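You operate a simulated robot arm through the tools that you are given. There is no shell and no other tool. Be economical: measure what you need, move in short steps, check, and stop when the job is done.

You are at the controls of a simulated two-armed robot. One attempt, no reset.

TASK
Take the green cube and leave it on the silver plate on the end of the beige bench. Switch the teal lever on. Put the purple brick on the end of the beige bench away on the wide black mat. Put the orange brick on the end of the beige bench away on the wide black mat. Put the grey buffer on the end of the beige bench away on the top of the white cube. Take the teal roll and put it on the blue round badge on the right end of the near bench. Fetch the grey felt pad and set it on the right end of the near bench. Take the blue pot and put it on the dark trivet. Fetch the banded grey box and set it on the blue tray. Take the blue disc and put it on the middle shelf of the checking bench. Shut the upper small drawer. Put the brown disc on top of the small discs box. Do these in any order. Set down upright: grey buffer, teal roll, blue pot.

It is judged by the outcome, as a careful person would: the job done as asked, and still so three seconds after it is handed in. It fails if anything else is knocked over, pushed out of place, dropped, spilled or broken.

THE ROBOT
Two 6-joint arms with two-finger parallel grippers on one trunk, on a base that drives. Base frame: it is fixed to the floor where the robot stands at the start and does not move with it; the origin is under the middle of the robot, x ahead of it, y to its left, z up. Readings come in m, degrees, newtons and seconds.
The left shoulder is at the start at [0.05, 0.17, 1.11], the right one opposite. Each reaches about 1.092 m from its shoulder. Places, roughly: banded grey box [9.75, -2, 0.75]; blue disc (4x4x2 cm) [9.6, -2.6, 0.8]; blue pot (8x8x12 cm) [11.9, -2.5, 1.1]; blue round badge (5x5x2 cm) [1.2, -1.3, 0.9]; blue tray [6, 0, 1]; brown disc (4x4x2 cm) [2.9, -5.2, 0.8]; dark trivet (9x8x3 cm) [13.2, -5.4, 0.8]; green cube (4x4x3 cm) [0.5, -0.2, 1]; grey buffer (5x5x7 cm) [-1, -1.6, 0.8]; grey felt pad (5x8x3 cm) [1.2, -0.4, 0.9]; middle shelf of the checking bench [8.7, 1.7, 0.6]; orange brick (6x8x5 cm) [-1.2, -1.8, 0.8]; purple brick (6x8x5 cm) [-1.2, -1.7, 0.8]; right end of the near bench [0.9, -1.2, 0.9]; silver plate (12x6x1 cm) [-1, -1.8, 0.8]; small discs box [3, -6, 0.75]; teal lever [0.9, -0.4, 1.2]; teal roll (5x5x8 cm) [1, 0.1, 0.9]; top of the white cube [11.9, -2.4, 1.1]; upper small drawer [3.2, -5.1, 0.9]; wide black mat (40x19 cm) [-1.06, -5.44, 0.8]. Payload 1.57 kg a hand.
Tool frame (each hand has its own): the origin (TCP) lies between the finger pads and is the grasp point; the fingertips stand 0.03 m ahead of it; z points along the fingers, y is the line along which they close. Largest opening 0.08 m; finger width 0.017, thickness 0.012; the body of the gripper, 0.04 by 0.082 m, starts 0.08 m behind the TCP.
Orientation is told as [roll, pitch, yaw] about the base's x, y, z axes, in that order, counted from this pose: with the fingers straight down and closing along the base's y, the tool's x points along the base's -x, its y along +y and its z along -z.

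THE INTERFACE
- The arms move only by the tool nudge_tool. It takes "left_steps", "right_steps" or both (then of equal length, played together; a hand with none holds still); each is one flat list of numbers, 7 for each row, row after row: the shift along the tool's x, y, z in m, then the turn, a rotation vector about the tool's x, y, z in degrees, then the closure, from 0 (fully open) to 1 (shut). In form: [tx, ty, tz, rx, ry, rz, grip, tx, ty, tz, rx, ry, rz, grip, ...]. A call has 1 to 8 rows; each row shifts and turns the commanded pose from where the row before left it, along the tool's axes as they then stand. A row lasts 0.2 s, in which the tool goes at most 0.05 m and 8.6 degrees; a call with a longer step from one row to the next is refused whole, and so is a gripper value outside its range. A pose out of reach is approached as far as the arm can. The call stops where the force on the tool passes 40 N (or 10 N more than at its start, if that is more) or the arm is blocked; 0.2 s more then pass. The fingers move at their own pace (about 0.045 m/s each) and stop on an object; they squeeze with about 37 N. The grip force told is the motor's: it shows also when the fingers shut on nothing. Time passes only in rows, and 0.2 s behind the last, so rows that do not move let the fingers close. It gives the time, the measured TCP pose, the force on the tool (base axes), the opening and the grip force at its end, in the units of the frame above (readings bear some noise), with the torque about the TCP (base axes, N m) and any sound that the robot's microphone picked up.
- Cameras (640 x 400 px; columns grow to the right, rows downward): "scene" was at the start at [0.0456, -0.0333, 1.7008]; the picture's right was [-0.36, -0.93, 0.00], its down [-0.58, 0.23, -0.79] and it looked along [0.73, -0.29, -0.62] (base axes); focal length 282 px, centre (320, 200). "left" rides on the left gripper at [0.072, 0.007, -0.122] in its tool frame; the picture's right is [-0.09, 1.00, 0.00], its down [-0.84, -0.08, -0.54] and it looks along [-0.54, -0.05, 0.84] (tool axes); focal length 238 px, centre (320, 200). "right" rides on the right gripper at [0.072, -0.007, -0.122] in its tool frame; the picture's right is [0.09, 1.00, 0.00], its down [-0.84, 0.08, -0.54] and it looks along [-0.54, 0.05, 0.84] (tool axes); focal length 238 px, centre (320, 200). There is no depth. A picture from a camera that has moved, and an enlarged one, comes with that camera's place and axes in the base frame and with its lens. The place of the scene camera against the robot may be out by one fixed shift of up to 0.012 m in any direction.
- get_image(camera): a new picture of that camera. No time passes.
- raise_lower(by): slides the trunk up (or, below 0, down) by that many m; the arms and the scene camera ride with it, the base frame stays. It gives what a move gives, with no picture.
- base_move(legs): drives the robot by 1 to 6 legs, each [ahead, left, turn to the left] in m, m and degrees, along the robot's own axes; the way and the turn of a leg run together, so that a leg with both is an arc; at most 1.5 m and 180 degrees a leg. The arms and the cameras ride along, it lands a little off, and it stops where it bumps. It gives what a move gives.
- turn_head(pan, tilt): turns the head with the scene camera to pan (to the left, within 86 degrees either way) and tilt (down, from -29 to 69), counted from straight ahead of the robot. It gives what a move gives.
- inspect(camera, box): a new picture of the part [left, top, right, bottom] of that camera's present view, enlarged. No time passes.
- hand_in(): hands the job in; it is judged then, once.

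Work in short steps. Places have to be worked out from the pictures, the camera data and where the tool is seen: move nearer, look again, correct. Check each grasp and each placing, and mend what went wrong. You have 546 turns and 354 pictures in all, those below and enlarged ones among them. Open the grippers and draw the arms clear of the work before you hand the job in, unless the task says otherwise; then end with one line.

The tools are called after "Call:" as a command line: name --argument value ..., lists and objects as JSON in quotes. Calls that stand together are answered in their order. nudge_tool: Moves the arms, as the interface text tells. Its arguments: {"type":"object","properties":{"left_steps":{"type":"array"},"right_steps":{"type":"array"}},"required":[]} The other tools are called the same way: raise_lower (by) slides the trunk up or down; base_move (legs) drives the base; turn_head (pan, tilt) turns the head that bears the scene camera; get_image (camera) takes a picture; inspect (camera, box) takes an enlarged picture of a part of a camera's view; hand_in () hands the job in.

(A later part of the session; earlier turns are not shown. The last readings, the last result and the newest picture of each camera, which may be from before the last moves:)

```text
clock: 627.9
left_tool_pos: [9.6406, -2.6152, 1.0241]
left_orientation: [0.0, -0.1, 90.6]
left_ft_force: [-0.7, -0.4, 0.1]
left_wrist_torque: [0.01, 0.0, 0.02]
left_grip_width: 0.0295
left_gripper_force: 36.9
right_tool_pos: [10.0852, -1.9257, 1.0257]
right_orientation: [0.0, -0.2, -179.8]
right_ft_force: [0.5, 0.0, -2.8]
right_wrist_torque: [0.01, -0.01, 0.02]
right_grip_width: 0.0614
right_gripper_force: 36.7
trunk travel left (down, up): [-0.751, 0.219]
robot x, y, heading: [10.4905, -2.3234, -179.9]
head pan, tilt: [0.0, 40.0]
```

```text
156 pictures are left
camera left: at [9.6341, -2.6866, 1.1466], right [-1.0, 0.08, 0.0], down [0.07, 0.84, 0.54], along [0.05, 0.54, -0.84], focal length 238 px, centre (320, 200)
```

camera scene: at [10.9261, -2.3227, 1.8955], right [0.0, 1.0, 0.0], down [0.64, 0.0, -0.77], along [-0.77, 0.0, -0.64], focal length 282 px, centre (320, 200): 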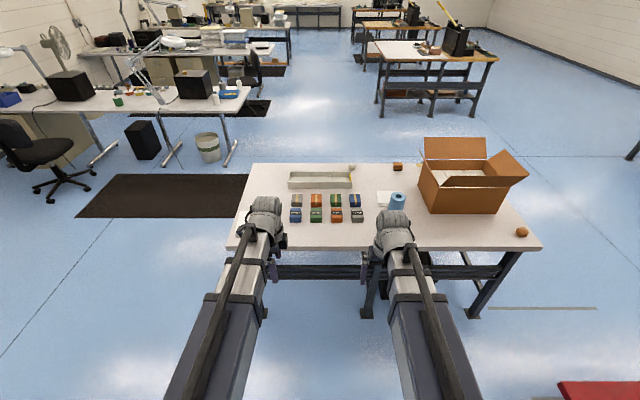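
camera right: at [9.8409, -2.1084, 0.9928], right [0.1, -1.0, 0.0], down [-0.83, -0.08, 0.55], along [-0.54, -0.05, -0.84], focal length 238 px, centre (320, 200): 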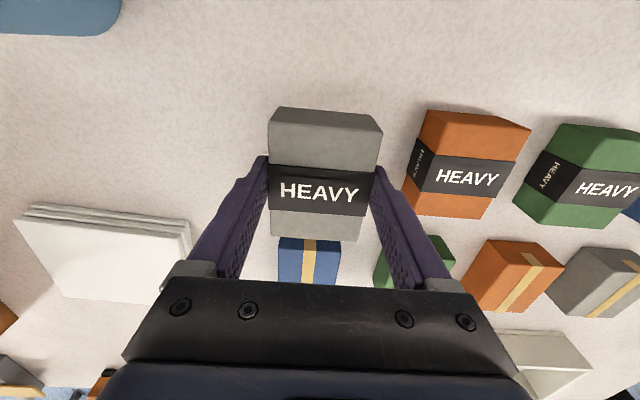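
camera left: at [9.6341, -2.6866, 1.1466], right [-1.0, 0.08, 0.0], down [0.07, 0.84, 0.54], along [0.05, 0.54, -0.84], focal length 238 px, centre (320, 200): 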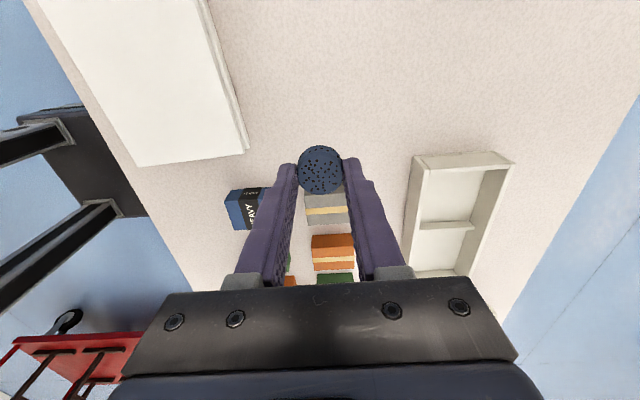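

Disc held. Retract, then drive around the south of the table to the checking bench.

Call:
nudge_tool --left_steps '[0, -0.045, 0, 0, 0, 0, 1, 0, -0.045, 0, 0, 0, 0, 1, 0, -0.045, 0, 0, 0, 0, 1, 0, -0.045, 0, 0, 0, 0, 1, 0, -0.045, 0, 0, 0, 0, 1, 0, -0.045, 0, 0, 0, 0, 1, 0, -0.045, 0, 0, 0, 0, 1]'

Call:
base_move --legs '[[0, 1.15, 0], [1.4, 0, 0], [0.35, 0, 0], [0, 0, -90]]'

Call:
turn_head --pan 0 --tilt 25

Call:
get_image --camera "scene"

```text
clock: 629.5
left_tool_pos: [9.9578, -2.611, 1.0275]
left_orientation: [0.0, -0.1, 90.4]
left_ft_force: [-0.3, 0.0, -0.7]
left_wrist_torque: [-0.02, -0.03, 0.05]
left_grip_width: 0.0296
left_gripper_force: 37.3
right_tool_pos: [10.0842, -1.9263, 1.0262]
right_orientation: [0.0, -0.3, -179.8]
right_ft_force: [0.2, 0.3, -2.8]
right_wrist_torque: [0.01, -0.01, -0.02]
right_grip_width: 0.0616
right_gripper_force: 37.3
trunk travel left (down, up): [-0.751, 0.219]
robot x, y, heading: [10.4843, -2.3205, -179.8]
head pan, tilt: [0.0, 40.0]
```

```text
clock: 647.6
left_tool_pos: [8.4418, -2.9878, 1.0253]
left_orientation: [0.0, -0.1, 2.3]
left_ft_force: [0.8, -0.5, -1.1]
left_wrist_torque: [0.03, -0.01, -0.01]
left_grip_width: 0.0296
left_gripper_force: 37.0
right_tool_pos: [9.1311, -3.0952, 1.0261]
right_orientation: [0.0, -0.2, 92.0]
right_ft_force: [0.5, -0.4, -2.4]
right_wrist_torque: [-0.02, -0.01, -0.01]
right_grip_width: 0.0617
right_gripper_force: 36.8
trunk travel left (down, up): [-0.751, 0.219]
robot x, y, heading: [8.7475, -3.5111, 91.8]
head pan, tilt: [0.0, 40.0]
```

```text
clock: 648.4
left_tool_pos: [8.4416, -2.988, 1.0262]
left_orientation: [-0.1, -0.1, 2.3]
left_ft_force: [0.1, -0.4, -0.8]
left_wrist_torque: [-0.03, 0.0, -0.03]
left_grip_width: 0.0294
left_gripper_force: 36.9
right_tool_pos: [9.131, -3.0945, 1.0258]
right_orientation: [0.1, -0.3, 92.1]
right_ft_force: [1.1, -0.5, -3.5]
right_wrist_torque: [-0.01, -0.01, -0.04]
right_grip_width: 0.0617
right_gripper_force: 37.2
trunk travel left (down, up): [-0.751, 0.219]
robot x, y, heading: [8.7464, -3.5147, 92.1]
head pan, tilt: [0.0, 25.0]
```

```text
155 pictures are left
camera scene: at [8.7507, -3.4629, 1.7477], right [1.0, 0.03, 0.0], down [0.01, -0.42, -0.91], along [-0.03, 0.91, -0.42], focal length 282 px, centre (320, 200)
```

scene: 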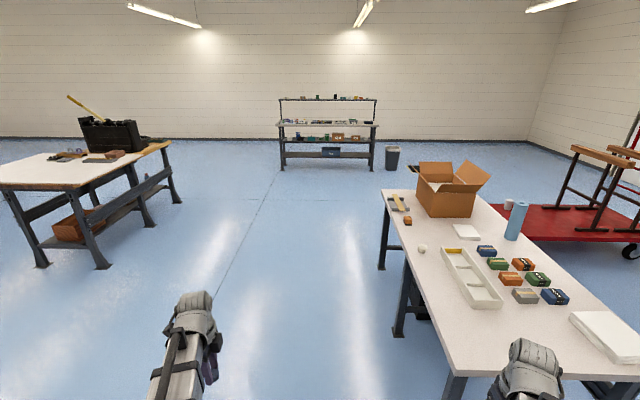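

Path is clear. Drive to about (8.4, 0.5).

Call:
base_move --legs '[[0.7, 0.35, -2.0], [1.5, 0, 0], [1.5, 0, 0], [0.35, 0, 0]]'

Call:
get_image --camera "scene"

```text
clock: 668.6
left_tool_pos: [8.2364, 1.0922, 1.0257]
left_orientation: [-0.3, -0.1, -3.3]
left_ft_force: [0.7, -0.1, -0.3]
left_wrist_torque: [-0.01, -0.02, -0.02]
left_grip_width: 0.0299
left_gripper_force: 37.4
right_tool_pos: [8.9127, 0.9207, 1.0251]
right_orientation: [-0.1, -0.2, 86.4]
right_ft_force: [0.1, 0.1, -3.9]
right_wrist_torque: [0.0, -0.03, 0.0]
right_grip_width: 0.0618
right_gripper_force: 36.7
trunk travel left (down, up): [-0.751, 0.219]
robot x, y, heading: [8.4894, 0.5434, 86.6]
head pan, tilt: [0.0, 25.0]
```

```text
154 pictures are left
camera scene: at [8.4981, 0.5916, 1.7477], right [1.0, -0.06, 0.0], down [-0.03, -0.42, -0.91], along [0.06, 0.9, -0.42], focal length 282 px, centre (320, 200)
```

scene: 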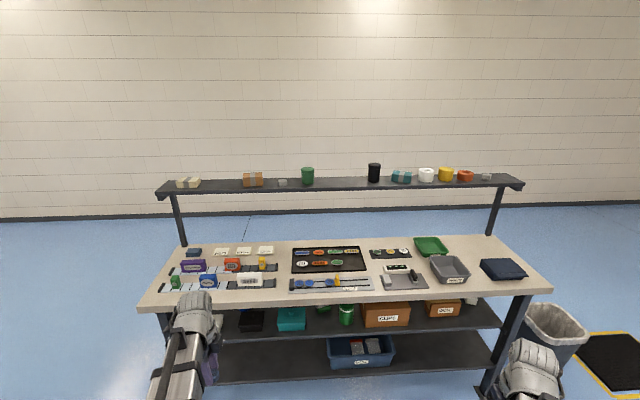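

Lower the trunk to look into the middle shelf.

Call:
raise_lower --by -0.4

Call:
get_image --camera "scene"

```text
clock: 672.4
left_tool_pos: [8.2368, 1.0922, 0.6259]
left_orientation: [-0.1, -0.1, -3.2]
left_ft_force: [0.1, 0.1, 0.3]
left_wrist_torque: [-0.02, -0.02, 0.03]
left_grip_width: 0.0302
left_gripper_force: 36.6
right_tool_pos: [8.9126, 0.9195, 0.6265]
right_orientation: [-0.1, -0.2, 86.4]
right_ft_force: [0.7, -0.7, -2.8]
right_wrist_torque: [-0.01, 0.01, -0.01]
right_grip_width: 0.0618
right_gripper_force: 37.3
trunk travel left (down, up): [-0.351, 0.619]
robot x, y, heading: [8.4862, 0.5382, 86.5]
head pan, tilt: [0.0, 25.0]
```

```text
153 pictures are left
camera scene: at [8.4979, 0.59, 1.3478], right [1.0, -0.06, 0.0], down [-0.03, -0.42, -0.91], along [0.06, 0.9, -0.42], focal length 282 px, centre (320, 200)
```

scene: 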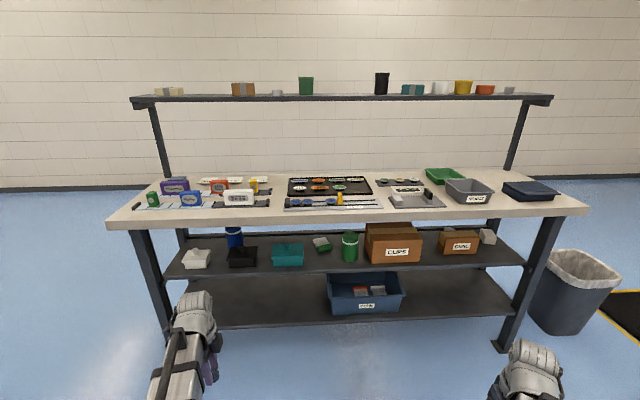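

Call:
inspect --camera "scene" --box '[160, 200, 352, 320]'

Call:
inspect --camera "scene" --box '[330, 200, 522, 320]'

```text
3.33 times, centred on (256, 260) of scene
camera zoom: at [8.4979, 0.59, 1.3478], right [1.0, -0.06, 0.0], down [-0.03, -0.42, -0.91], along [0.06, 0.9, -0.42], focal length 939 px, centre (533, 0)
```

zoom: 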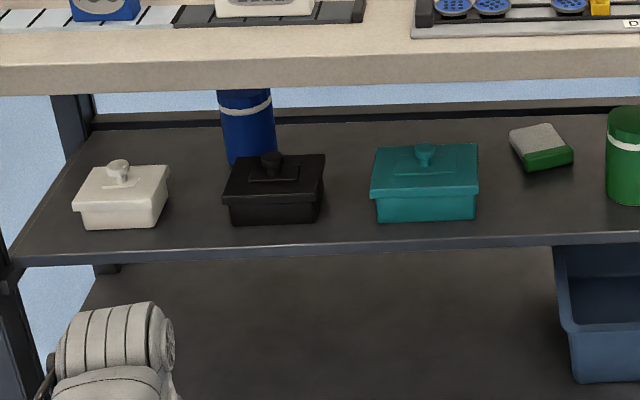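

```text
3.33 times, centred on (426, 260) of scene
camera zoom: at [8.4979, 0.59, 1.3478], right [1.0, -0.06, 0.0], down [-0.03, -0.42, -0.91], along [0.06, 0.9, -0.42], focal length 939 px, centre (-33, 0)
```

zoom: 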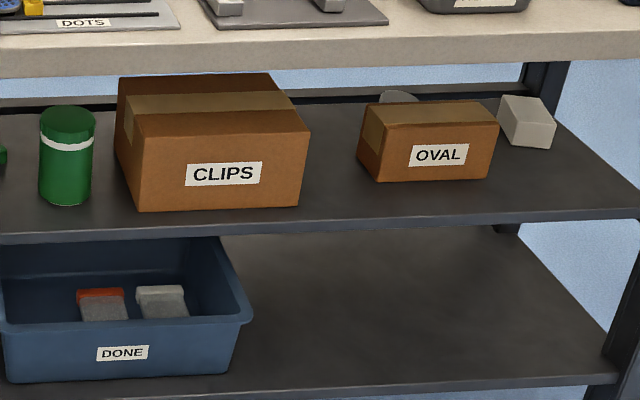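

The middle shelf (z≈0.59, front y≈1.5) has free room at its right part, right of the OVAL box (x≈9.38). I move there.

Call:
base_move --legs '[[0, 0, 3.4], [0.08, -1.0, 0]]'

Call:
nudge_tool --left_steps '[0, 0, 0, 0, 0, -8.5, 1, 0, 0, 0, 0, 0, -8.5, 1, 0, 0, 0, 0, 0, -8.5, 1, 0, 0, 0, 0, 0, -8.5, 1, 0, 0, 0, 0, 0, -8.5, 1, 0, 0, 0, 0, 0, -8.5, 1, 0, 0, 0, 0, 0, -8.5, 1, 0, 0, 0, 0, 0, -8.5, 1]'

Call:
nudge_tool --left_steps '[0, 0, 0, 0, 0, -8, 1, 0, 0, 0, 0, 0, -8, 1, 0, 0, 0, 0, 0, -6, 1]'

Call:
get_image --camera "scene"

```text
clock: 678.0
left_tool_pos: [9.2024, 1.1501, 0.626]
left_orientation: [0.0, -0.1, -0.4]
left_ft_force: [0.1, -0.2, -0.5]
left_wrist_torque: [0.04, 0.02, 0.0]
left_grip_width: 0.0299
left_gripper_force: 36.8
right_tool_pos: [9.886, 1.0115, 0.6256]
right_orientation: [0.0, -0.1, 89.3]
right_ft_force: [-0.5, -0.5, -3.8]
right_wrist_torque: [-0.03, 0.0, 0.01]
right_grip_width: 0.0613
right_gripper_force: 37.2
trunk travel left (down, up): [-0.351, 0.619]
robot x, y, heading: [9.4838, 0.6155, 89.3]
head pan, tilt: [0.0, 25.0]
```

```text
clock: 679.8
left_tool_pos: [9.2023, 1.1508, 0.6259]
left_orientation: [-0.2, 0.1, 67.7]
left_ft_force: [-0.2, 0.1, -0.5]
left_wrist_torque: [0.02, -0.02, -0.04]
left_grip_width: 0.0302
left_gripper_force: 37.4
right_tool_pos: [9.8842, 1.0101, 0.6266]
right_orientation: [0.0, -0.2, 89.3]
right_ft_force: [0.8, 0.0, -3.0]
right_wrist_torque: [-0.04, -0.02, 0.0]
right_grip_width: 0.0615
right_gripper_force: 36.5
trunk travel left (down, up): [-0.351, 0.619]
robot x, y, heading: [9.4807, 0.6121, 89.0]
head pan, tilt: [0.0, 25.0]
```

```text
clock: 680.6
left_tool_pos: [9.2031, 1.151, 0.6258]
left_orientation: [0.0, 0.1, 89.7]
left_ft_force: [0.4, 0.7, -0.2]
left_wrist_torque: [-0.03, 0.01, 0.01]
left_grip_width: 0.0301
left_gripper_force: 37.1
right_tool_pos: [9.8854, 1.0109, 0.625]
right_orientation: [-0.1, -0.2, 89.4]
right_ft_force: [0.1, 0.6, -2.9]
right_wrist_torque: [0.01, 0.0, -0.04]
right_grip_width: 0.0615
right_gripper_force: 37.1
trunk travel left (down, up): [-0.351, 0.619]
robot x, y, heading: [9.4823, 0.6103, 89.2]
head pan, tilt: [0.0, 25.0]
```

```text
150 pictures are left
camera scene: at [9.4887, 0.6616, 1.3477], right [1.0, -0.01, 0.0], down [-0.01, -0.42, -0.91], along [0.01, 0.91, -0.42], focal length 282 px, centre (320, 200)
```

scene: 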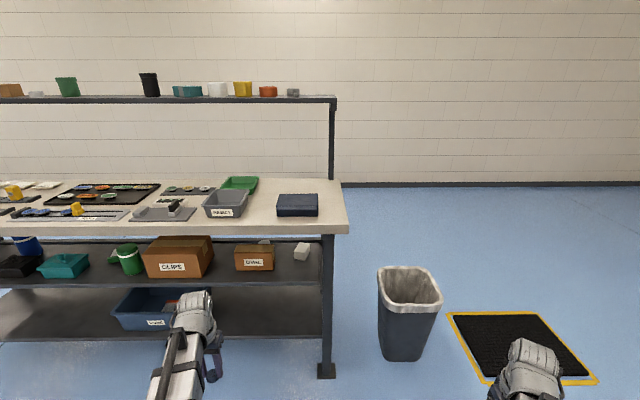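

Free gap x≈9.31–9.49. Bring the left hand in front of it and pitch it 50° forward.

Call:
nudge_tool --left_steps '[-0.03, -0.0385, 0, 0, 0, 0, 1, -0.03, -0.0385, 0, 0, 0, 0, 1, -0.03, -0.0385, 0, 0, 0, 0, 1, -0.03, -0.0385, 0, 0, 0, 0, 1, -0.03, -0.0385, 0, 0, 0, 0, 1]'

Call:
nudge_tool --left_steps '[0, 0, 0, 0, -7.2, 0, 1, 0, 0, 0, 0, -7.2, 0, 1, 0, 0, 0, 0, -7.2, 0, 1, 0, 0, 0, 0, -7.2, 0, 1, 0, 0, 0, 0, -7.2, 0, 1, 0, 0, 0, 0, -7, 0, 1, 0, 0, 0, 0, -7, 0, 1]'

Call:
get_image --camera "left"

```text
clock: 681.8
left_tool_pos: [9.3983, 1.3, 0.6258]
left_orientation: [-0.1, 0.1, 89.6]
left_ft_force: [-0.1, -1.5, -0.8]
left_wrist_torque: [0.0, -0.02, 0.01]
left_grip_width: 0.0301
left_gripper_force: 36.5
right_tool_pos: [9.8857, 1.0105, 0.6263]
right_orientation: [0.1, -0.2, 89.3]
right_ft_force: [0.0, 0.4, -2.3]
right_wrist_torque: [0.0, 0.0, -0.02]
right_grip_width: 0.0614
right_gripper_force: 37.2
trunk travel left (down, up): [-0.351, 0.619]
robot x, y, heading: [9.4825, 0.6112, 89.2]
head pan, tilt: [0.0, 25.0]
```

```text
clock: 683.4
left_tool_pos: [9.3973, 1.2993, 0.7045]
left_orientation: [-0.2, -49.9, 89.8]
left_ft_force: [0.6, -0.3, -0.7]
left_wrist_torque: [-0.01, 0.03, 0.0]
left_grip_width: 0.03
left_gripper_force: 36.6
left hand out of reach, approached as far as the arm can: row 2, 3, 4, 5, 6, 7
right_tool_pos: [9.8862, 1.0108, 0.6245]
right_orientation: [0.0, -0.1, 89.3]
right_ft_force: [0.6, 0.7, -3.4]
right_wrist_torque: [0.0, 0.02, -0.01]
right_grip_width: 0.0618
right_gripper_force: 36.9
trunk travel left (down, up): [-0.351, 0.619]
robot x, y, heading: [9.4833, 0.611, 89.3]
head pan, tilt: [0.0, 25.0]
```

```text
149 pictures are left
camera left: at [9.3893, 1.1606, 0.7269], right [-1.0, 0.07, 0.07], down [0.08, 0.12, 0.99], along [0.06, 0.99, -0.13], focal length 238 px, centre (320, 200)
```

left: 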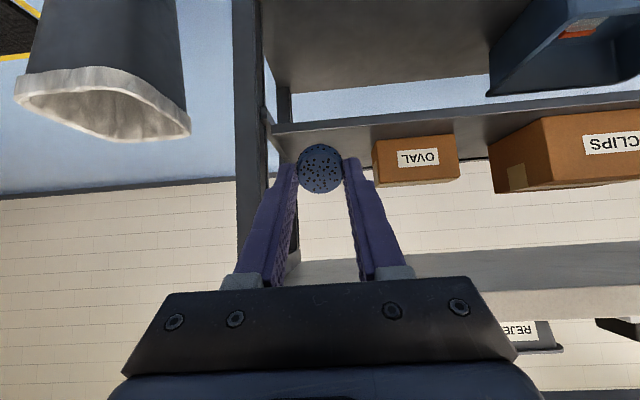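

Inside the opening (z≈0.57–0.75) there is room. Lower 6 cm and advance into the shelf.

Call:
raise_lower --by -0.06

Call:
nudge_tool --left_steps '[-0.0295, 0, 0.0351, 0, 0, 0, 1, -0.0295, 0, 0.0351, 0, 0, 0, 1, -0.0295, 0, 0.0351, 0, 0, 0, 1, -0.0295, 0, 0.0351, 0, 0, 0, 1]'

Call:
get_image --camera "left"

Call:
get_image --camera "scene"

```text
clock: 684.4
left_tool_pos: [9.3962, 1.2986, 0.644]
left_orientation: [-0.2, -49.7, 89.8]
left_ft_force: [-0.5, -0.4, -0.7]
left_wrist_torque: [-0.01, -0.03, 0.03]
left_grip_width: 0.03
left_gripper_force: 37.1
right_tool_pos: [9.8856, 1.0102, 0.566]
right_orientation: [0.1, -0.2, 89.3]
right_ft_force: [0.5, -1.0, -2.9]
right_wrist_torque: [-0.01, -0.04, -0.02]
right_grip_width: 0.0615
right_gripper_force: 36.8
trunk travel left (down, up): [-0.291, 0.679]
robot x, y, heading: [9.4829, 0.6106, 89.2]
head pan, tilt: [0.0, 25.0]
```

```text
clock: 685.4
left_tool_pos: [9.3971, 1.4843, 0.6432]
left_orientation: [-0.2, -49.8, 89.8]
left_ft_force: [-0.1, -0.6, -0.5]
left_wrist_torque: [-0.03, -0.01, 0.02]
left_grip_width: 0.03
left_gripper_force: 37.0
right_tool_pos: [9.8861, 1.0109, 0.5652]
right_orientation: [-0.1, -0.2, 89.2]
right_ft_force: [0.0, -0.9, -3.0]
right_wrist_torque: [-0.04, -0.01, -0.03]
right_grip_width: 0.062
right_gripper_force: 36.4
trunk travel left (down, up): [-0.291, 0.679]
robot x, y, heading: [9.4829, 0.6126, 89.5]
head pan, tilt: [0.0, 25.0]
```

```text
148 pictures are left
camera left: at [9.3904, 1.3459, 0.6668], right [-1.0, 0.07, 0.07], down [0.08, 0.13, 0.99], along [0.06, 0.99, -0.13], focal length 238 px, centre (320, 200)
```

left: 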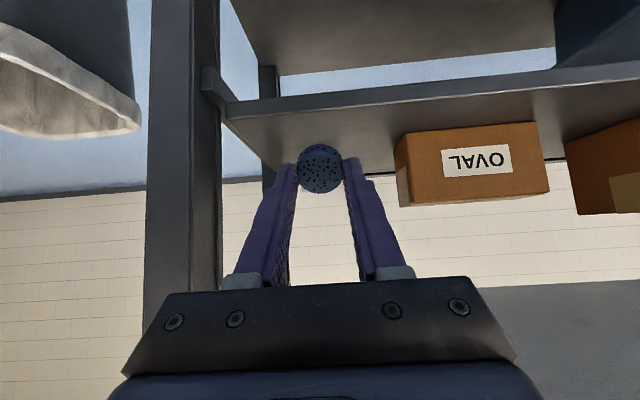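

```text
147 pictures are left
camera scene: at [9.4887, 0.6616, 1.2877], right [1.0, -0.01, 0.0], down [-0.01, -0.42, -0.91], along [0.01, 0.91, -0.42], focal length 282 px, centre (320, 200)
```

scene: 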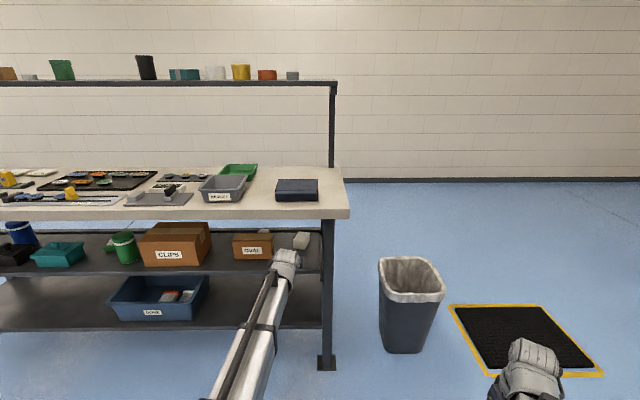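

Clear. Advance another 9 cm.

Call:
nudge_tool --left_steps '[-0.0295, 0, 0.0351, 0, 0, 0, 1, -0.0295, 0, 0.0351, 0, 0, 0, 1]'

Call:
raise_lower --by -0.02

Call:
get_image --camera "left"

```text
clock: 686.0
left_tool_pos: [9.3966, 1.575, 0.6432]
left_orientation: [-0.2, -49.7, 89.7]
left_ft_force: [-0.4, 0.0, 0.3]
left_wrist_torque: [-0.01, -0.01, -0.04]
left_grip_width: 0.0302
left_gripper_force: 36.7
right_tool_pos: [9.8846, 1.0111, 0.5664]
right_orientation: [0.0, -0.2, 89.4]
right_ft_force: [0.6, 0.1, -3.4]
right_wrist_torque: [-0.01, 0.0, -0.01]
right_grip_width: 0.0615
right_gripper_force: 37.3
trunk travel left (down, up): [-0.291, 0.679]
robot x, y, heading: [9.4836, 0.6127, 89.1]
head pan, tilt: [0.0, 25.0]
```

```text
clock: 686.7
left_tool_pos: [9.3964, 1.5745, 0.624]
left_orientation: [-0.2, -49.7, 89.7]
left_ft_force: [-0.5, -0.3, -1.0]
left_wrist_torque: [-0.01, 0.01, 0.02]
left_grip_width: 0.0299
left_gripper_force: 37.0
right_tool_pos: [9.8868, 1.0105, 0.5452]
right_orientation: [0.0, -0.2, 89.4]
right_ft_force: [0.4, -0.1, -2.6]
right_wrist_torque: [-0.02, 0.03, -0.02]
right_grip_width: 0.0615
right_gripper_force: 36.8
trunk travel left (down, up): [-0.271, 0.699]
robot x, y, heading: [9.4822, 0.6112, 89.1]
head pan, tilt: [0.0, 25.0]
```

```text
146 pictures are left
camera left: at [9.3892, 1.436, 0.6468], right [-1.0, 0.07, 0.07], down [0.08, 0.13, 0.99], along [0.06, 0.99, -0.13], focal length 238 px, centre (320, 200)
```

left: 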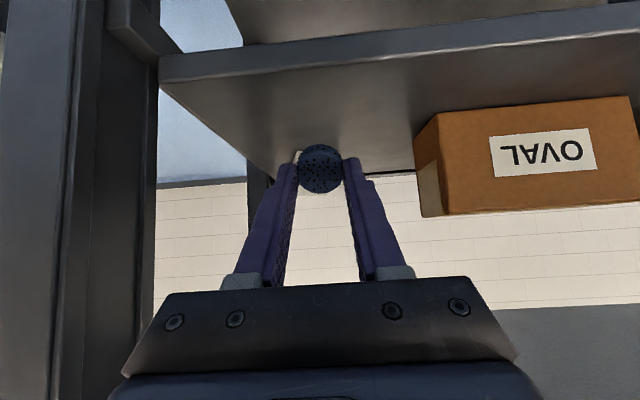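

Lower step by step until the disc's lower edge touches the shelf.

Call:
raise_lower --by -0.006

Call:
raise_lower --by -0.004

Call:
raise_lower --by -0.004

```text
clock: 687.2
left_tool_pos: [9.3976, 1.5746, 0.618]
left_orientation: [-0.2, -49.7, 89.8]
left_ft_force: [0.0, 0.9, -0.3]
left_wrist_torque: [-0.02, 0.0, 0.01]
left_grip_width: 0.0298
left_gripper_force: 37.0
right_tool_pos: [9.8855, 1.0104, 0.5402]
right_orientation: [0.0, -0.3, 89.3]
right_ft_force: [-0.2, 0.1, -3.8]
right_wrist_torque: [0.01, 0.02, -0.01]
right_grip_width: 0.0619
right_gripper_force: 36.2
trunk travel left (down, up): [-0.265, 0.705]
robot x, y, heading: [9.4834, 0.6112, 89.6]
head pan, tilt: [0.0, 25.0]
```

```text
clock: 687.8
left_tool_pos: [9.3964, 1.5745, 0.6148]
left_orientation: [-0.1, -49.7, 89.7]
left_ft_force: [0.6, 0.1, -0.7]
left_wrist_torque: [-0.01, 0.05, 0.02]
left_grip_width: 0.0299
left_gripper_force: 36.3
right_tool_pos: [9.885, 1.0114, 0.5358]
right_orientation: [0.1, -0.2, 89.4]
right_ft_force: [0.0, 1.2, -3.9]
right_wrist_torque: [0.02, -0.03, -0.03]
right_grip_width: 0.0616
right_gripper_force: 37.7
trunk travel left (down, up): [-0.261, 0.709]
robot x, y, heading: [9.4803, 0.6092, 89.2]
head pan, tilt: [0.0, 25.0]
```

```text
clock: 688.3
left_tool_pos: [9.3971, 1.5746, 0.61]
left_orientation: [-0.2, -49.7, 89.8]
left_ft_force: [0.3, -0.1, -1.4]
left_wrist_torque: [0.02, -0.04, -0.01]
left_grip_width: 0.0299
left_gripper_force: 37.6
right_tool_pos: [9.8856, 1.0097, 0.534]
right_orientation: [-0.1, -0.2, 89.2]
right_ft_force: [-0.1, -0.1, -3.3]
right_wrist_torque: [-0.03, 0.01, -0.03]
right_grip_width: 0.0615
right_gripper_force: 36.9
trunk travel left (down, up): [-0.257, 0.713]
robot x, y, heading: [9.478, 0.6144, 89.4]
head pan, tilt: [0.0, 25.0]
```

Call:
raise_lower --by -0.004

Call:
raise_lower --by -0.004

Call:
raise_lower --by -0.004

Call:
get_image --camera "left"

```text
clock: 688.8
left_tool_pos: [9.396, 1.5744, 0.6059]
left_orientation: [-0.2, -49.8, 89.7]
left_ft_force: [0.6, -0.1, -0.6]
left_wrist_torque: [0.0, -0.04, -0.01]
left_grip_width: 0.0298
left_gripper_force: 36.7
right_tool_pos: [9.885, 1.0114, 0.5279]
right_orientation: [0.0, -0.2, 89.3]
right_ft_force: [0.3, 0.1, -2.8]
right_wrist_torque: [0.01, -0.01, -0.01]
right_grip_width: 0.0613
right_gripper_force: 37.0
trunk travel left (down, up): [-0.253, 0.717]
robot x, y, heading: [9.4846, 0.6098, 89.4]
head pan, tilt: [0.0, 25.0]
```

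```text
clock: 689.4
left_tool_pos: [9.3957, 1.5747, 0.6021]
left_orientation: [-0.2, -49.7, 89.8]
left_ft_force: [-0.1, 0.0, -0.2]
left_wrist_torque: [0.0, 0.01, -0.02]
left_grip_width: 0.0298
left_gripper_force: 36.7
right_tool_pos: [9.8865, 1.0114, 0.5236]
right_orientation: [0.0, -0.2, 89.3]
right_ft_force: [0.9, 0.6, -3.3]
right_wrist_torque: [-0.03, -0.01, -0.02]
right_grip_width: 0.0617
right_gripper_force: 36.7
trunk travel left (down, up): [-0.249, 0.721]
robot x, y, heading: [9.4831, 0.6106, 89.3]
head pan, tilt: [0.0, 25.0]
```

```text
clock: 689.9
left_tool_pos: [9.3962, 1.5744, 0.5985]
left_orientation: [-0.2, -49.7, 89.7]
left_ft_force: [0.4, -0.4, -0.2]
left_wrist_torque: [-0.05, 0.01, 0.03]
left_grip_width: 0.0302
left_gripper_force: 36.9
right_tool_pos: [9.8872, 1.0109, 0.52]
right_orientation: [0.1, -0.2, 89.3]
right_ft_force: [-0.3, -0.6, -4.6]
right_wrist_torque: [-0.03, 0.0, 0.03]
right_grip_width: 0.0615
right_gripper_force: 36.8
trunk travel left (down, up): [-0.245, 0.725]
robot x, y, heading: [9.4822, 0.6108, 89.2]
head pan, tilt: [0.0, 25.0]
```

```text
145 pictures are left
camera left: at [9.3893, 1.436, 0.6207], right [-1.0, 0.07, 0.07], down [0.08, 0.13, 0.99], along [0.06, 0.99, -0.13], focal length 238 px, centre (320, 200)
```

left: 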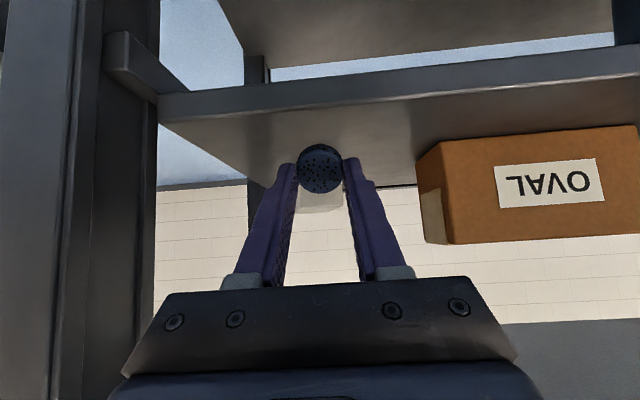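

Call:
raise_lower --by -0.004

Call:
raise_lower --by -0.004

Call:
raise_lower --by -0.004

```text
clock: 690.4
left_tool_pos: [9.3961, 1.5744, 0.5944]
left_orientation: [-0.3, -49.7, 89.8]
left_ft_force: [0.3, 0.8, -1.1]
left_wrist_torque: [-0.01, 0.01, 0.03]
left_grip_width: 0.0302
left_gripper_force: 37.2
right_tool_pos: [9.8852, 1.0113, 0.5167]
right_orientation: [0.0, -0.2, 89.3]
right_ft_force: [-0.9, 0.0, -3.8]
right_wrist_torque: [-0.03, 0.01, 0.01]
right_grip_width: 0.0616
right_gripper_force: 37.0
trunk travel left (down, up): [-0.241, 0.729]
robot x, y, heading: [9.4798, 0.6121, 89.1]
head pan, tilt: [0.0, 25.0]
```

```text
clock: 690.9
left_tool_pos: [9.3971, 1.5744, 0.5895]
left_orientation: [-0.3, -49.7, 89.8]
left_ft_force: [-1.0, -0.2, -0.9]
left_wrist_torque: [-0.01, 0.01, -0.02]
left_grip_width: 0.0303
left_gripper_force: 36.7
right_tool_pos: [9.8844, 1.0106, 0.5106]
right_orientation: [0.0, -0.2, 89.2]
right_ft_force: [0.4, -1.0, -4.6]
right_wrist_torque: [0.0, -0.03, 0.02]
right_grip_width: 0.0616
right_gripper_force: 36.8
trunk travel left (down, up): [-0.237, 0.733]
robot x, y, heading: [9.4833, 0.612, 89.3]
head pan, tilt: [0.0, 25.0]
```

```text
clock: 691.5
left_tool_pos: [9.3964, 1.5759, 0.5861]
left_orientation: [-0.2, -49.8, 89.7]
left_ft_force: [0.6, 0.2, 2.0]
left_wrist_torque: [0.05, -0.01, -0.01]
left_grip_width: 0.0299
left_gripper_force: 36.5
right_tool_pos: [9.8862, 1.0112, 0.5079]
right_orientation: [0.0, -0.2, 89.3]
right_ft_force: [-0.2, -0.1, -4.2]
right_wrist_torque: [-0.01, 0.01, 0.0]
right_grip_width: 0.0616
right_gripper_force: 37.0
trunk travel left (down, up): [-0.233, 0.737]
robot x, y, heading: [9.4791, 0.6099, 89.1]
head pan, tilt: [0.0, 25.0]
```

Touching. Open the fingers slightly and look.

Call:
nudge_tool --left_steps '[0, 0, 0, 0, 0, 0, 0.6, 0, 0, 0, 0, 0, 0, 0.5, 0, 0, 0, 0, 0, 0, 0.35, 0, 0, 0, 0, 0, 0, 0.3]'

Call:
get_image --camera "left"

```text
clock: 692.5
left_tool_pos: [9.397, 1.575, 0.5862]
left_orientation: [-0.2, -49.7, 89.8]
left_ft_force: [0.0, -0.2, -0.1]
left_wrist_torque: [-0.04, 0.0, 0.01]
left_grip_width: 0.0558
left_gripper_force: 0.2
right_tool_pos: [9.885, 1.0097, 0.5082]
right_orientation: [-0.1, -0.2, 89.3]
right_ft_force: [0.8, 0.5, -3.9]
right_wrist_torque: [-0.04, -0.02, 0.04]
right_grip_width: 0.0616
right_gripper_force: 36.6
trunk travel left (down, up): [-0.233, 0.737]
robot x, y, heading: [9.4849, 0.6129, 89.4]
head pan, tilt: [0.0, 25.0]
```

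```text
144 pictures are left
camera left: at [9.3893, 1.436, 0.6087], right [-1.0, 0.07, 0.07], down [0.08, 0.13, 0.99], along [0.06, 0.99, -0.13], focal length 238 px, centre (320, 200)
```

left: 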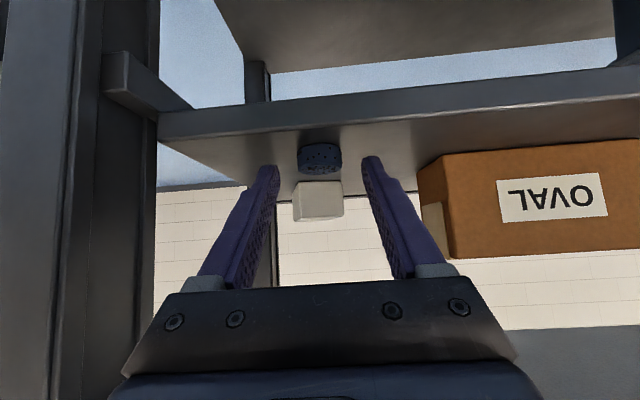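

The disc lies flat on the shelf. Raise 2 cm and draw the hand back out.

Call:
raise_lower --by 0.03

Call:
nudge_tool --left_steps '[0.0295, 0, -0.0351, 0, 0, 0, 0.3, 0.0295, 0, -0.0351, 0, 0, 0, 0.3, 0.0295, 0, -0.0351, 0, 0, 0, 0.3, 0.0295, 0, -0.0351, 0, 0, 0, 0.2, 0.0295, 0, -0.0351, 0, 0, 0, 0, 0.0295, 0, -0.0351, 0, 0, 0, 0]'

Call:
get_image --camera "left"

```text
clock: 693.2
left_tool_pos: [9.3975, 1.5757, 0.6158]
left_orientation: [-0.2, -49.7, 89.8]
left_ft_force: [1.3, -0.2, -0.8]
left_wrist_torque: [0.01, 0.03, 0.02]
left_grip_width: 0.0562
left_gripper_force: 0.0
right_tool_pos: [9.886, 1.011, 0.5379]
right_orientation: [0.0, -0.2, 89.4]
right_ft_force: [-0.3, 0.1, -4.3]
right_wrist_torque: [-0.05, 0.0, 0.02]
right_grip_width: 0.0617
right_gripper_force: 37.1
trunk travel left (down, up): [-0.263, 0.707]
robot x, y, heading: [9.4828, 0.6138, 89.4]
head pan, tilt: [0.0, 25.0]
```

```text
clock: 694.6
left_tool_pos: [9.395, 1.297, 0.6156]
left_orientation: [-0.2, -49.9, 89.7]
left_ft_force: [0.6, 0.3, 0.9]
left_wrist_torque: [0.0, 0.01, -0.01]
left_grip_width: 0.0801
left_gripper_force: 0.0
right_tool_pos: [9.886, 1.0111, 0.537]
right_orientation: [0.0, -0.2, 89.3]
right_ft_force: [-0.6, 0.3, -3.8]
right_wrist_torque: [-0.02, -0.01, 0.01]
right_grip_width: 0.0617
right_gripper_force: 37.6
trunk travel left (down, up): [-0.263, 0.707]
robot x, y, heading: [9.4826, 0.6123, 89.3]
head pan, tilt: [0.0, 25.0]
```

```text
143 pictures are left
camera left: at [9.3872, 1.1583, 0.6388], right [-1.0, 0.07, 0.07], down [0.08, 0.13, 0.99], along [0.06, 0.99, -0.13], focal length 238 px, centre (320, 200)
```

left: 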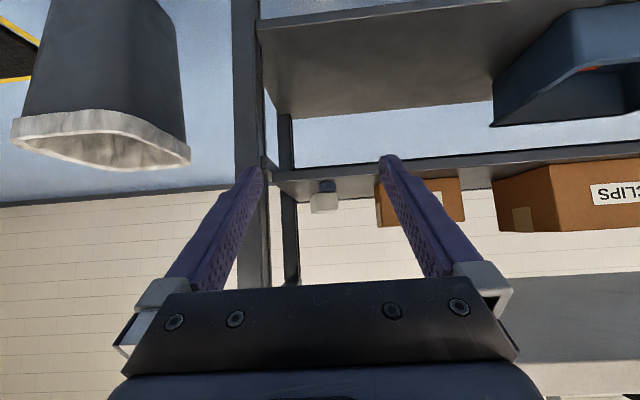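

The blue disc is placed. Raise, straighten the left hand, and drive to the west side of the bench holding the blue tray.

Call:
raise_lower --by 0.5

Call:
nudge_tool --left_steps '[0.02, 0, 0, 0, 7.2, 0, 0, 0.02, 0, 0, 0, 7.2, 0, 0, 0, 0, 0, 0, 7.2, 0, 0, 0, 0, 0, 0, 7.2, 0, 0, 0, 0, 0, 0, 7.2, 0, 0, 0, 0, 0, 0, 7, 0, 0, 0, 0, 0, 0, 7, 0, 0]'

Call:
base_move --legs '[[0, 0, 90], [0, -0.35, 0], [1.45, 0, 0], [1.45, 0, 0]]'

Call:
get_image --camera "scene"

```text
refused: 0.5 is not a number from -0.4 to 0.4
```

```text
clock: 696.2
left_tool_pos: [9.3953, 1.2722, 0.537]
left_orientation: [-0.2, 0.4, 89.7]
left_ft_force: [0.4, -0.5, -0.7]
left_wrist_torque: [0.01, -0.02, -0.01]
left_grip_width: 0.0798
left_gripper_force: 0.1
left hand out of reach, approached as far as the arm can: row 1, 2, 3, 4, 5, 6
right_tool_pos: [9.8863, 1.0101, 0.5376]
right_orientation: [-0.1, -0.2, 89.3]
right_ft_force: [-0.4, -0.7, -3.3]
right_wrist_torque: [0.01, -0.02, -0.02]
right_grip_width: 0.0613
right_gripper_force: 37.3
trunk travel left (down, up): [-0.263, 0.707]
robot x, y, heading: [9.4856, 0.6119, 89.3]
head pan, tilt: [0.0, 25.0]
```

```text
clock: 715.8
left_tool_pos: [5.9637, 0.8666, 0.5377]
left_orientation: [-0.1, 0.3, -179.9]
left_ft_force: [0.0, -0.7, 0.6]
left_wrist_torque: [0.01, 0.02, 0.03]
left_grip_width: 0.0798
left_gripper_force: 0.1
right_tool_pos: [6.2209, 1.361, 0.5385]
right_orientation: [0.0, -0.2, 180.0]
right_ft_force: [0.2, -0.4, -3.1]
right_wrist_torque: [-0.04, 0.01, 0.02]
right_grip_width: 0.0617
right_gripper_force: 37.5
trunk travel left (down, up): [-0.263, 0.707]
robot x, y, heading: [6.6222, 0.9621, 179.8]
head pan, tilt: [0.0, 25.0]
```

```text
142 pictures are left
camera scene: at [6.5767, 0.9609, 1.2597], right [0.0, 1.0, 0.0], down [0.42, 0.0, -0.91], along [-0.91, 0.0, -0.42], focal length 282 px, centre (320, 200)
```

scene: 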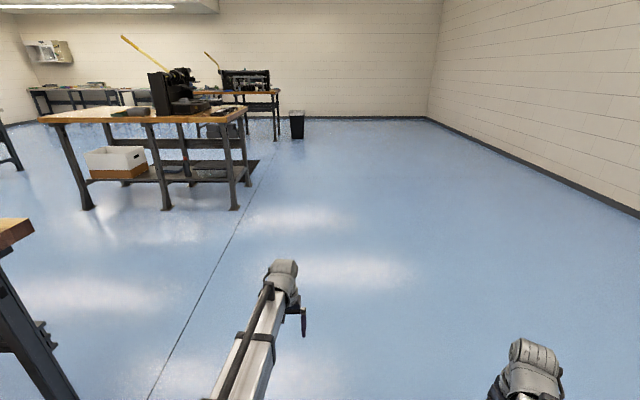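

No contact happened (the raise had been refused). Raise now, then continue west and turn to heading 0.

Call:
raise_lower --by 0.4

Call:
raise_lower --by 0.2

Call:
base_move --legs '[[1.5, 0, 0], [0.1, 0, 0], [0, 0, 90], [0, 0, 90]]'

Call:
turn_head --pan -30 --tilt 35

Call:
get_image --camera "scene"

```text
clock: 719.6
left_tool_pos: [5.9634, 0.8676, 0.9385]
left_orientation: [-0.1, 0.3, -179.8]
left_ft_force: [-0.2, -0.5, -0.7]
left_wrist_torque: [0.01, 0.01, 0.02]
left_grip_width: 0.08
left_gripper_force: 0.1
right_tool_pos: [6.2194, 1.3616, 0.9379]
right_orientation: [0.0, -0.3, 179.9]
right_ft_force: [0.1, -0.7, -3.5]
right_wrist_torque: [0.02, 0.0, 0.0]
right_grip_width: 0.0615
right_gripper_force: 36.9
trunk travel left (down, up): [-0.663, 0.307]
robot x, y, heading: [6.6219, 0.9586, 179.9]
head pan, tilt: [0.0, 25.0]
```

```text
clock: 721.8
left_tool_pos: [5.9635, 0.8668, 1.1384]
left_orientation: [-0.1, 0.3, -179.7]
left_ft_force: [1.4, 0.4, 0.3]
left_wrist_torque: [0.06, -0.03, -0.01]
left_grip_width: 0.0801
left_gripper_force: 0.0
right_tool_pos: [6.2192, 1.3619, 1.1391]
right_orientation: [-0.1, -0.3, 179.9]
right_ft_force: [-0.4, 0.4, -3.5]
right_wrist_torque: [0.02, 0.02, 0.03]
right_grip_width: 0.0614
right_gripper_force: 37.2
trunk travel left (down, up): [-0.863, 0.107]
robot x, y, heading: [6.6253, 0.9629, 179.7]
head pan, tilt: [0.0, 25.0]
```

```text
clock: 737.4
left_tool_pos: [5.7068, 1.0421, 1.1378]
left_orientation: [-0.1, 0.4, -3.4]
left_ft_force: [-0.4, 0.8, 0.6]
left_wrist_torque: [0.01, -0.04, 0.01]
left_grip_width: 0.08
left_gripper_force: 0.0
right_tool_pos: [5.4205, 0.5659, 1.1382]
right_orientation: [0.0, -0.2, -3.7]
right_ft_force: [-1.2, 0.7, -3.7]
right_wrist_torque: [-0.03, 0.05, 0.01]
right_grip_width: 0.0615
right_gripper_force: 36.9
trunk travel left (down, up): [-0.863, 0.107]
robot x, y, heading: [5.0402, 0.9908, -3.9]
head pan, tilt: [0.0, 25.0]
```

```text
clock: 738.4
left_tool_pos: [5.7062, 1.041, 1.138]
left_orientation: [-0.1, 0.3, -3.4]
left_ft_force: [0.5, 0.1, 0.2]
left_wrist_torque: [0.01, 0.02, -0.02]
left_grip_width: 0.0802
left_gripper_force: 0.0
right_tool_pos: [5.4193, 0.5655, 1.138]
right_orientation: [0.0, -0.2, -3.8]
right_ft_force: [-0.5, 0.2, -3.9]
right_wrist_torque: [-0.01, 0.04, 0.04]
right_grip_width: 0.0616
right_gripper_force: 37.1
trunk travel left (down, up): [-0.863, 0.107]
robot x, y, heading: [5.0387, 0.9924, -3.5]
head pan, tilt: [-30.0, 35.0]
```

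```text
141 pictures are left
camera scene: at [5.0807, 0.9407, 1.844], right [-0.55, -0.83, 0.0], down [-0.48, 0.32, -0.82], along [0.68, -0.45, -0.57], focal length 282 px, centre (320, 200)
```

scene: 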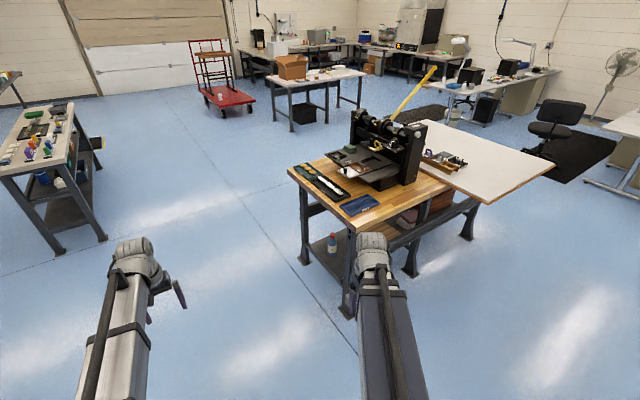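

The blue tray is at about (6.03, 0.04). Zoom.

Call:
inspect --camera "scene" --box '[280, 140, 440, 240]'

```text
4.00 times, centred on (360, 190) of scene
camera zoom: at [5.0807, 0.9407, 1.844], right [-0.55, -0.83, 0.0], down [-0.48, 0.32, -0.82], along [0.68, -0.45, -0.57], focal length 1127 px, centre (160, 240)
```

zoom: 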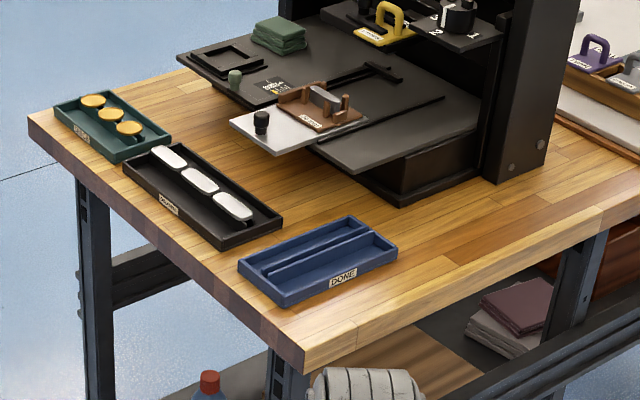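

It's a tray with a central ridge, ~22 cm (y) × 11 cm (x), centre ≈(6.055,0.02). Retract the left hand, and bring the robot in front of the tray.

Call:
nudge_tool --left_steps '[0.045, 0.01, 0, 0, 0, 0, 0, 0.045, 0.015, 0, 0, 0, 0, 0, 0.045, 0.02, 0, 0, 0, 0, 0, 0.04, 0.03, 0, 0, 0, 0, 0, 0.02, 0.04, 0, 0, 0, 0, 0, 0.02, 0.04, 0, 0, 0, 0, 0]'

Call:
base_move --legs '[[0.25, -0.8, 3.6]]'

Call:
get_image --camera "right"

Call:
get_image --camera "scene"

```text
clock: 739.8
left_tool_pos: [5.5042, 1.2124, 1.1371]
left_orientation: [-0.1, 0.4, -3.4]
left_ft_force: [-0.5, 0.3, -0.4]
left_wrist_torque: [0.0, -0.01, -0.01]
left_grip_width: 0.0801
left_gripper_force: 0.1
left hand out of reach, approached as far as the arm can: row 6
right_tool_pos: [5.4196, 0.5667, 1.1388]
right_orientation: [0.0, -0.3, -3.8]
right_ft_force: [0.1, 0.4, -2.9]
right_wrist_torque: [-0.02, 0.0, 0.0]
right_grip_width: 0.0617
right_gripper_force: 37.5
trunk travel left (down, up): [-0.863, 0.107]
robot x, y, heading: [5.0425, 0.9928, -3.8]
head pan, tilt: [-30.0, 35.0]
```

```text
clock: 744.3
left_tool_pos: [5.7143, 0.4306, 1.1372]
left_orientation: [-0.1, 0.3, 1.0]
left_ft_force: [-0.1, 0.5, 0.6]
left_wrist_torque: [0.02, -0.03, 0.01]
left_grip_width: 0.0799
left_gripper_force: 0.1
right_tool_pos: [5.6784, -0.2182, 1.1372]
right_orientation: [0.1, -0.2, 0.8]
right_ft_force: [0.1, 0.1, -3.5]
right_wrist_torque: [-0.02, 0.01, -0.02]
right_grip_width: 0.0616
right_gripper_force: 36.5
trunk travel left (down, up): [-0.863, 0.107]
robot x, y, heading: [5.27, 0.1742, 1.0]
head pan, tilt: [-30.0, 35.0]
```

```text
139 pictures are left
camera right: at [5.6059, -0.2264, 1.2598], right [-0.1, 0.99, 0.0], down [0.83, 0.09, 0.55], along [0.54, 0.06, -0.84], focal length 238 px, centre (320, 200)
```

right: 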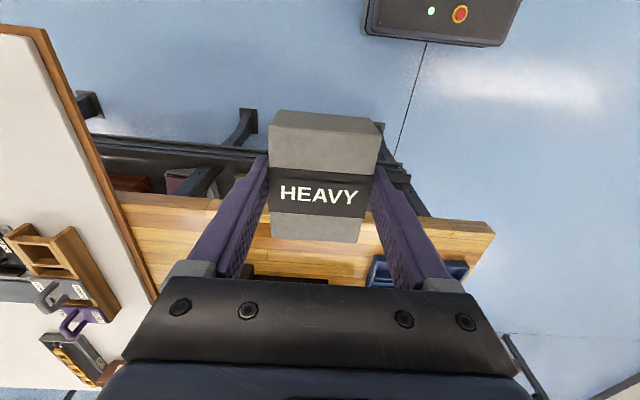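

```text
138 pictures are left
camera scene: at [5.3119, 0.1282, 1.8439], right [-0.49, -0.87, 0.0], down [-0.5, 0.28, -0.82], along [0.71, -0.4, -0.57], focal length 282 px, centre (320, 200)
```

scene: 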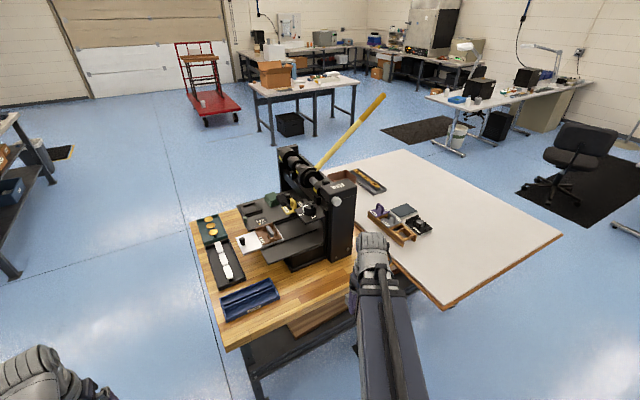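

Zoom on the tray from here to judge ridge and rim heights.

Call:
inspect --camera "scene" --box '[190, 250, 302, 320]'

```text
5.71 times, centred on (246, 285) of scene
camera zoom: at [5.3119, 0.1282, 1.8439], right [-0.49, -0.87, 0.0], down [-0.5, 0.28, -0.82], along [0.71, -0.4, -0.57], focal length 1610 px, centre (743, -286)
```

zoom: 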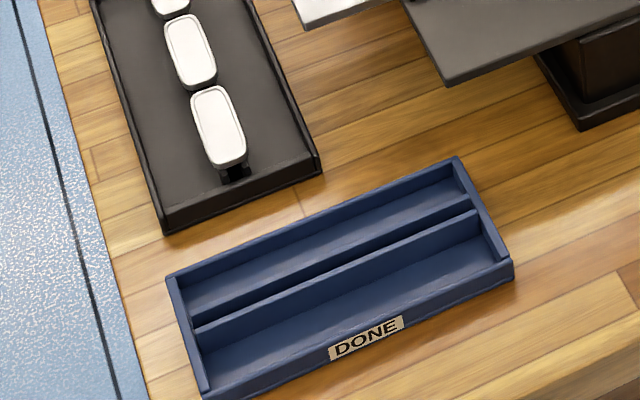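

The ridge is about rim-high; the box will rest on the ridge and the near rim. Target box centre (6.016, 0.035), away from the press plates.

Call:
nudge_tool --right_steps '[-0.038, 0.0276, 0, 0, 0, 0, 1, -0.038, 0.0276, 0, 0, 0, 0, 1, -0.038, 0.0276, 0, 0, 0, 0, 1, -0.038, 0.0276, 0, 0, 0, 0, 1, -0.038, 0.0276, 0, 0, 0, 0, 1, -0.038, 0.0276, 0, 0, 0, 0, 1, -0.038, 0.0276, 0, 0, 0, 0, 1, -0.038, 0.0276, 0, 0, 0, 0, 1]'

Call:
nudge_tool --right_steps '[-0.0375, 0.0276, 0, 0, 0, 0, 1]'

Call:
get_image --camera "right"

Call:
inspect --camera "scene" --box '[150, 200, 342, 320]'

```text
clock: 746.1
left_tool_pos: [5.7158, 0.4319, 1.1369]
left_orientation: [-0.2, 0.5, 1.0]
left_ft_force: [-0.4, -0.5, -0.7]
left_wrist_torque: [0.01, 0.04, -0.03]
left_grip_width: 0.08
left_gripper_force: 0.1
right_tool_pos: [5.9799, 0.0063, 1.1364]
right_orientation: [0.0, -0.2, 0.7]
right_ft_force: [0.6, 0.3, -3.6]
right_wrist_torque: [0.02, 0.0, 0.01]
right_grip_width: 0.0616
right_gripper_force: 36.8
right hand out of reach, approached as far as the arm can: row 6
trunk travel left (down, up): [-0.863, 0.107]
robot x, y, heading: [5.2692, 0.1728, 0.5]
head pan, tilt: [-30.0, 35.0]
```

```text
clock: 746.5
left_tool_pos: [5.7165, 0.4332, 1.1361]
left_orientation: [-0.2, 0.5, 1.0]
left_ft_force: [0.6, 0.1, -0.5]
left_wrist_torque: [0.0, 0.01, 0.0]
left_grip_width: 0.0797
left_gripper_force: 0.0
right_tool_pos: [6.0184, 0.0335, 1.1359]
right_orientation: [-0.2, -0.1, 0.6]
right_ft_force: [0.4, 0.3, -4.0]
right_wrist_torque: [-0.05, 0.04, -0.02]
right_grip_width: 0.0616
right_gripper_force: 36.7
trunk travel left (down, up): [-0.863, 0.107]
robot x, y, heading: [5.2705, 0.1755, 0.8]
head pan, tilt: [-30.0, 35.0]
```

```text
136 pictures are left
camera right: at [5.945, 0.0266, 1.259], right [-0.1, 0.99, 0.0], down [0.83, 0.09, 0.54], along [0.54, 0.06, -0.84], focal length 238 px, centre (320, 200)
```

right: 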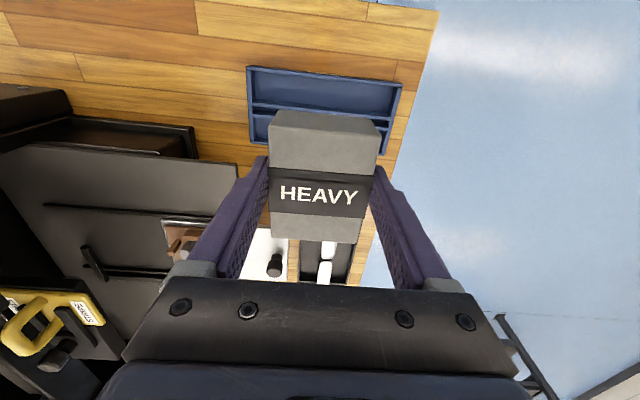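

```text
3.33 times, centred on (246, 260) of scene
camera zoom: at [5.3145, 0.1308, 1.8439], right [-0.49, -0.87, 0.0], down [-0.5, 0.28, -0.82], along [0.71, -0.4, -0.57], focal length 939 px, centre (567, 0)
```

zoom: 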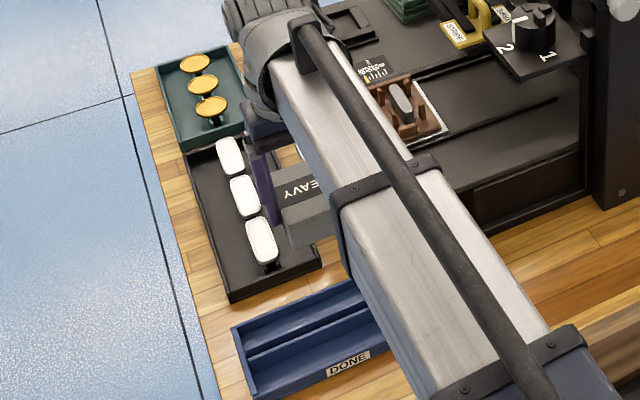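

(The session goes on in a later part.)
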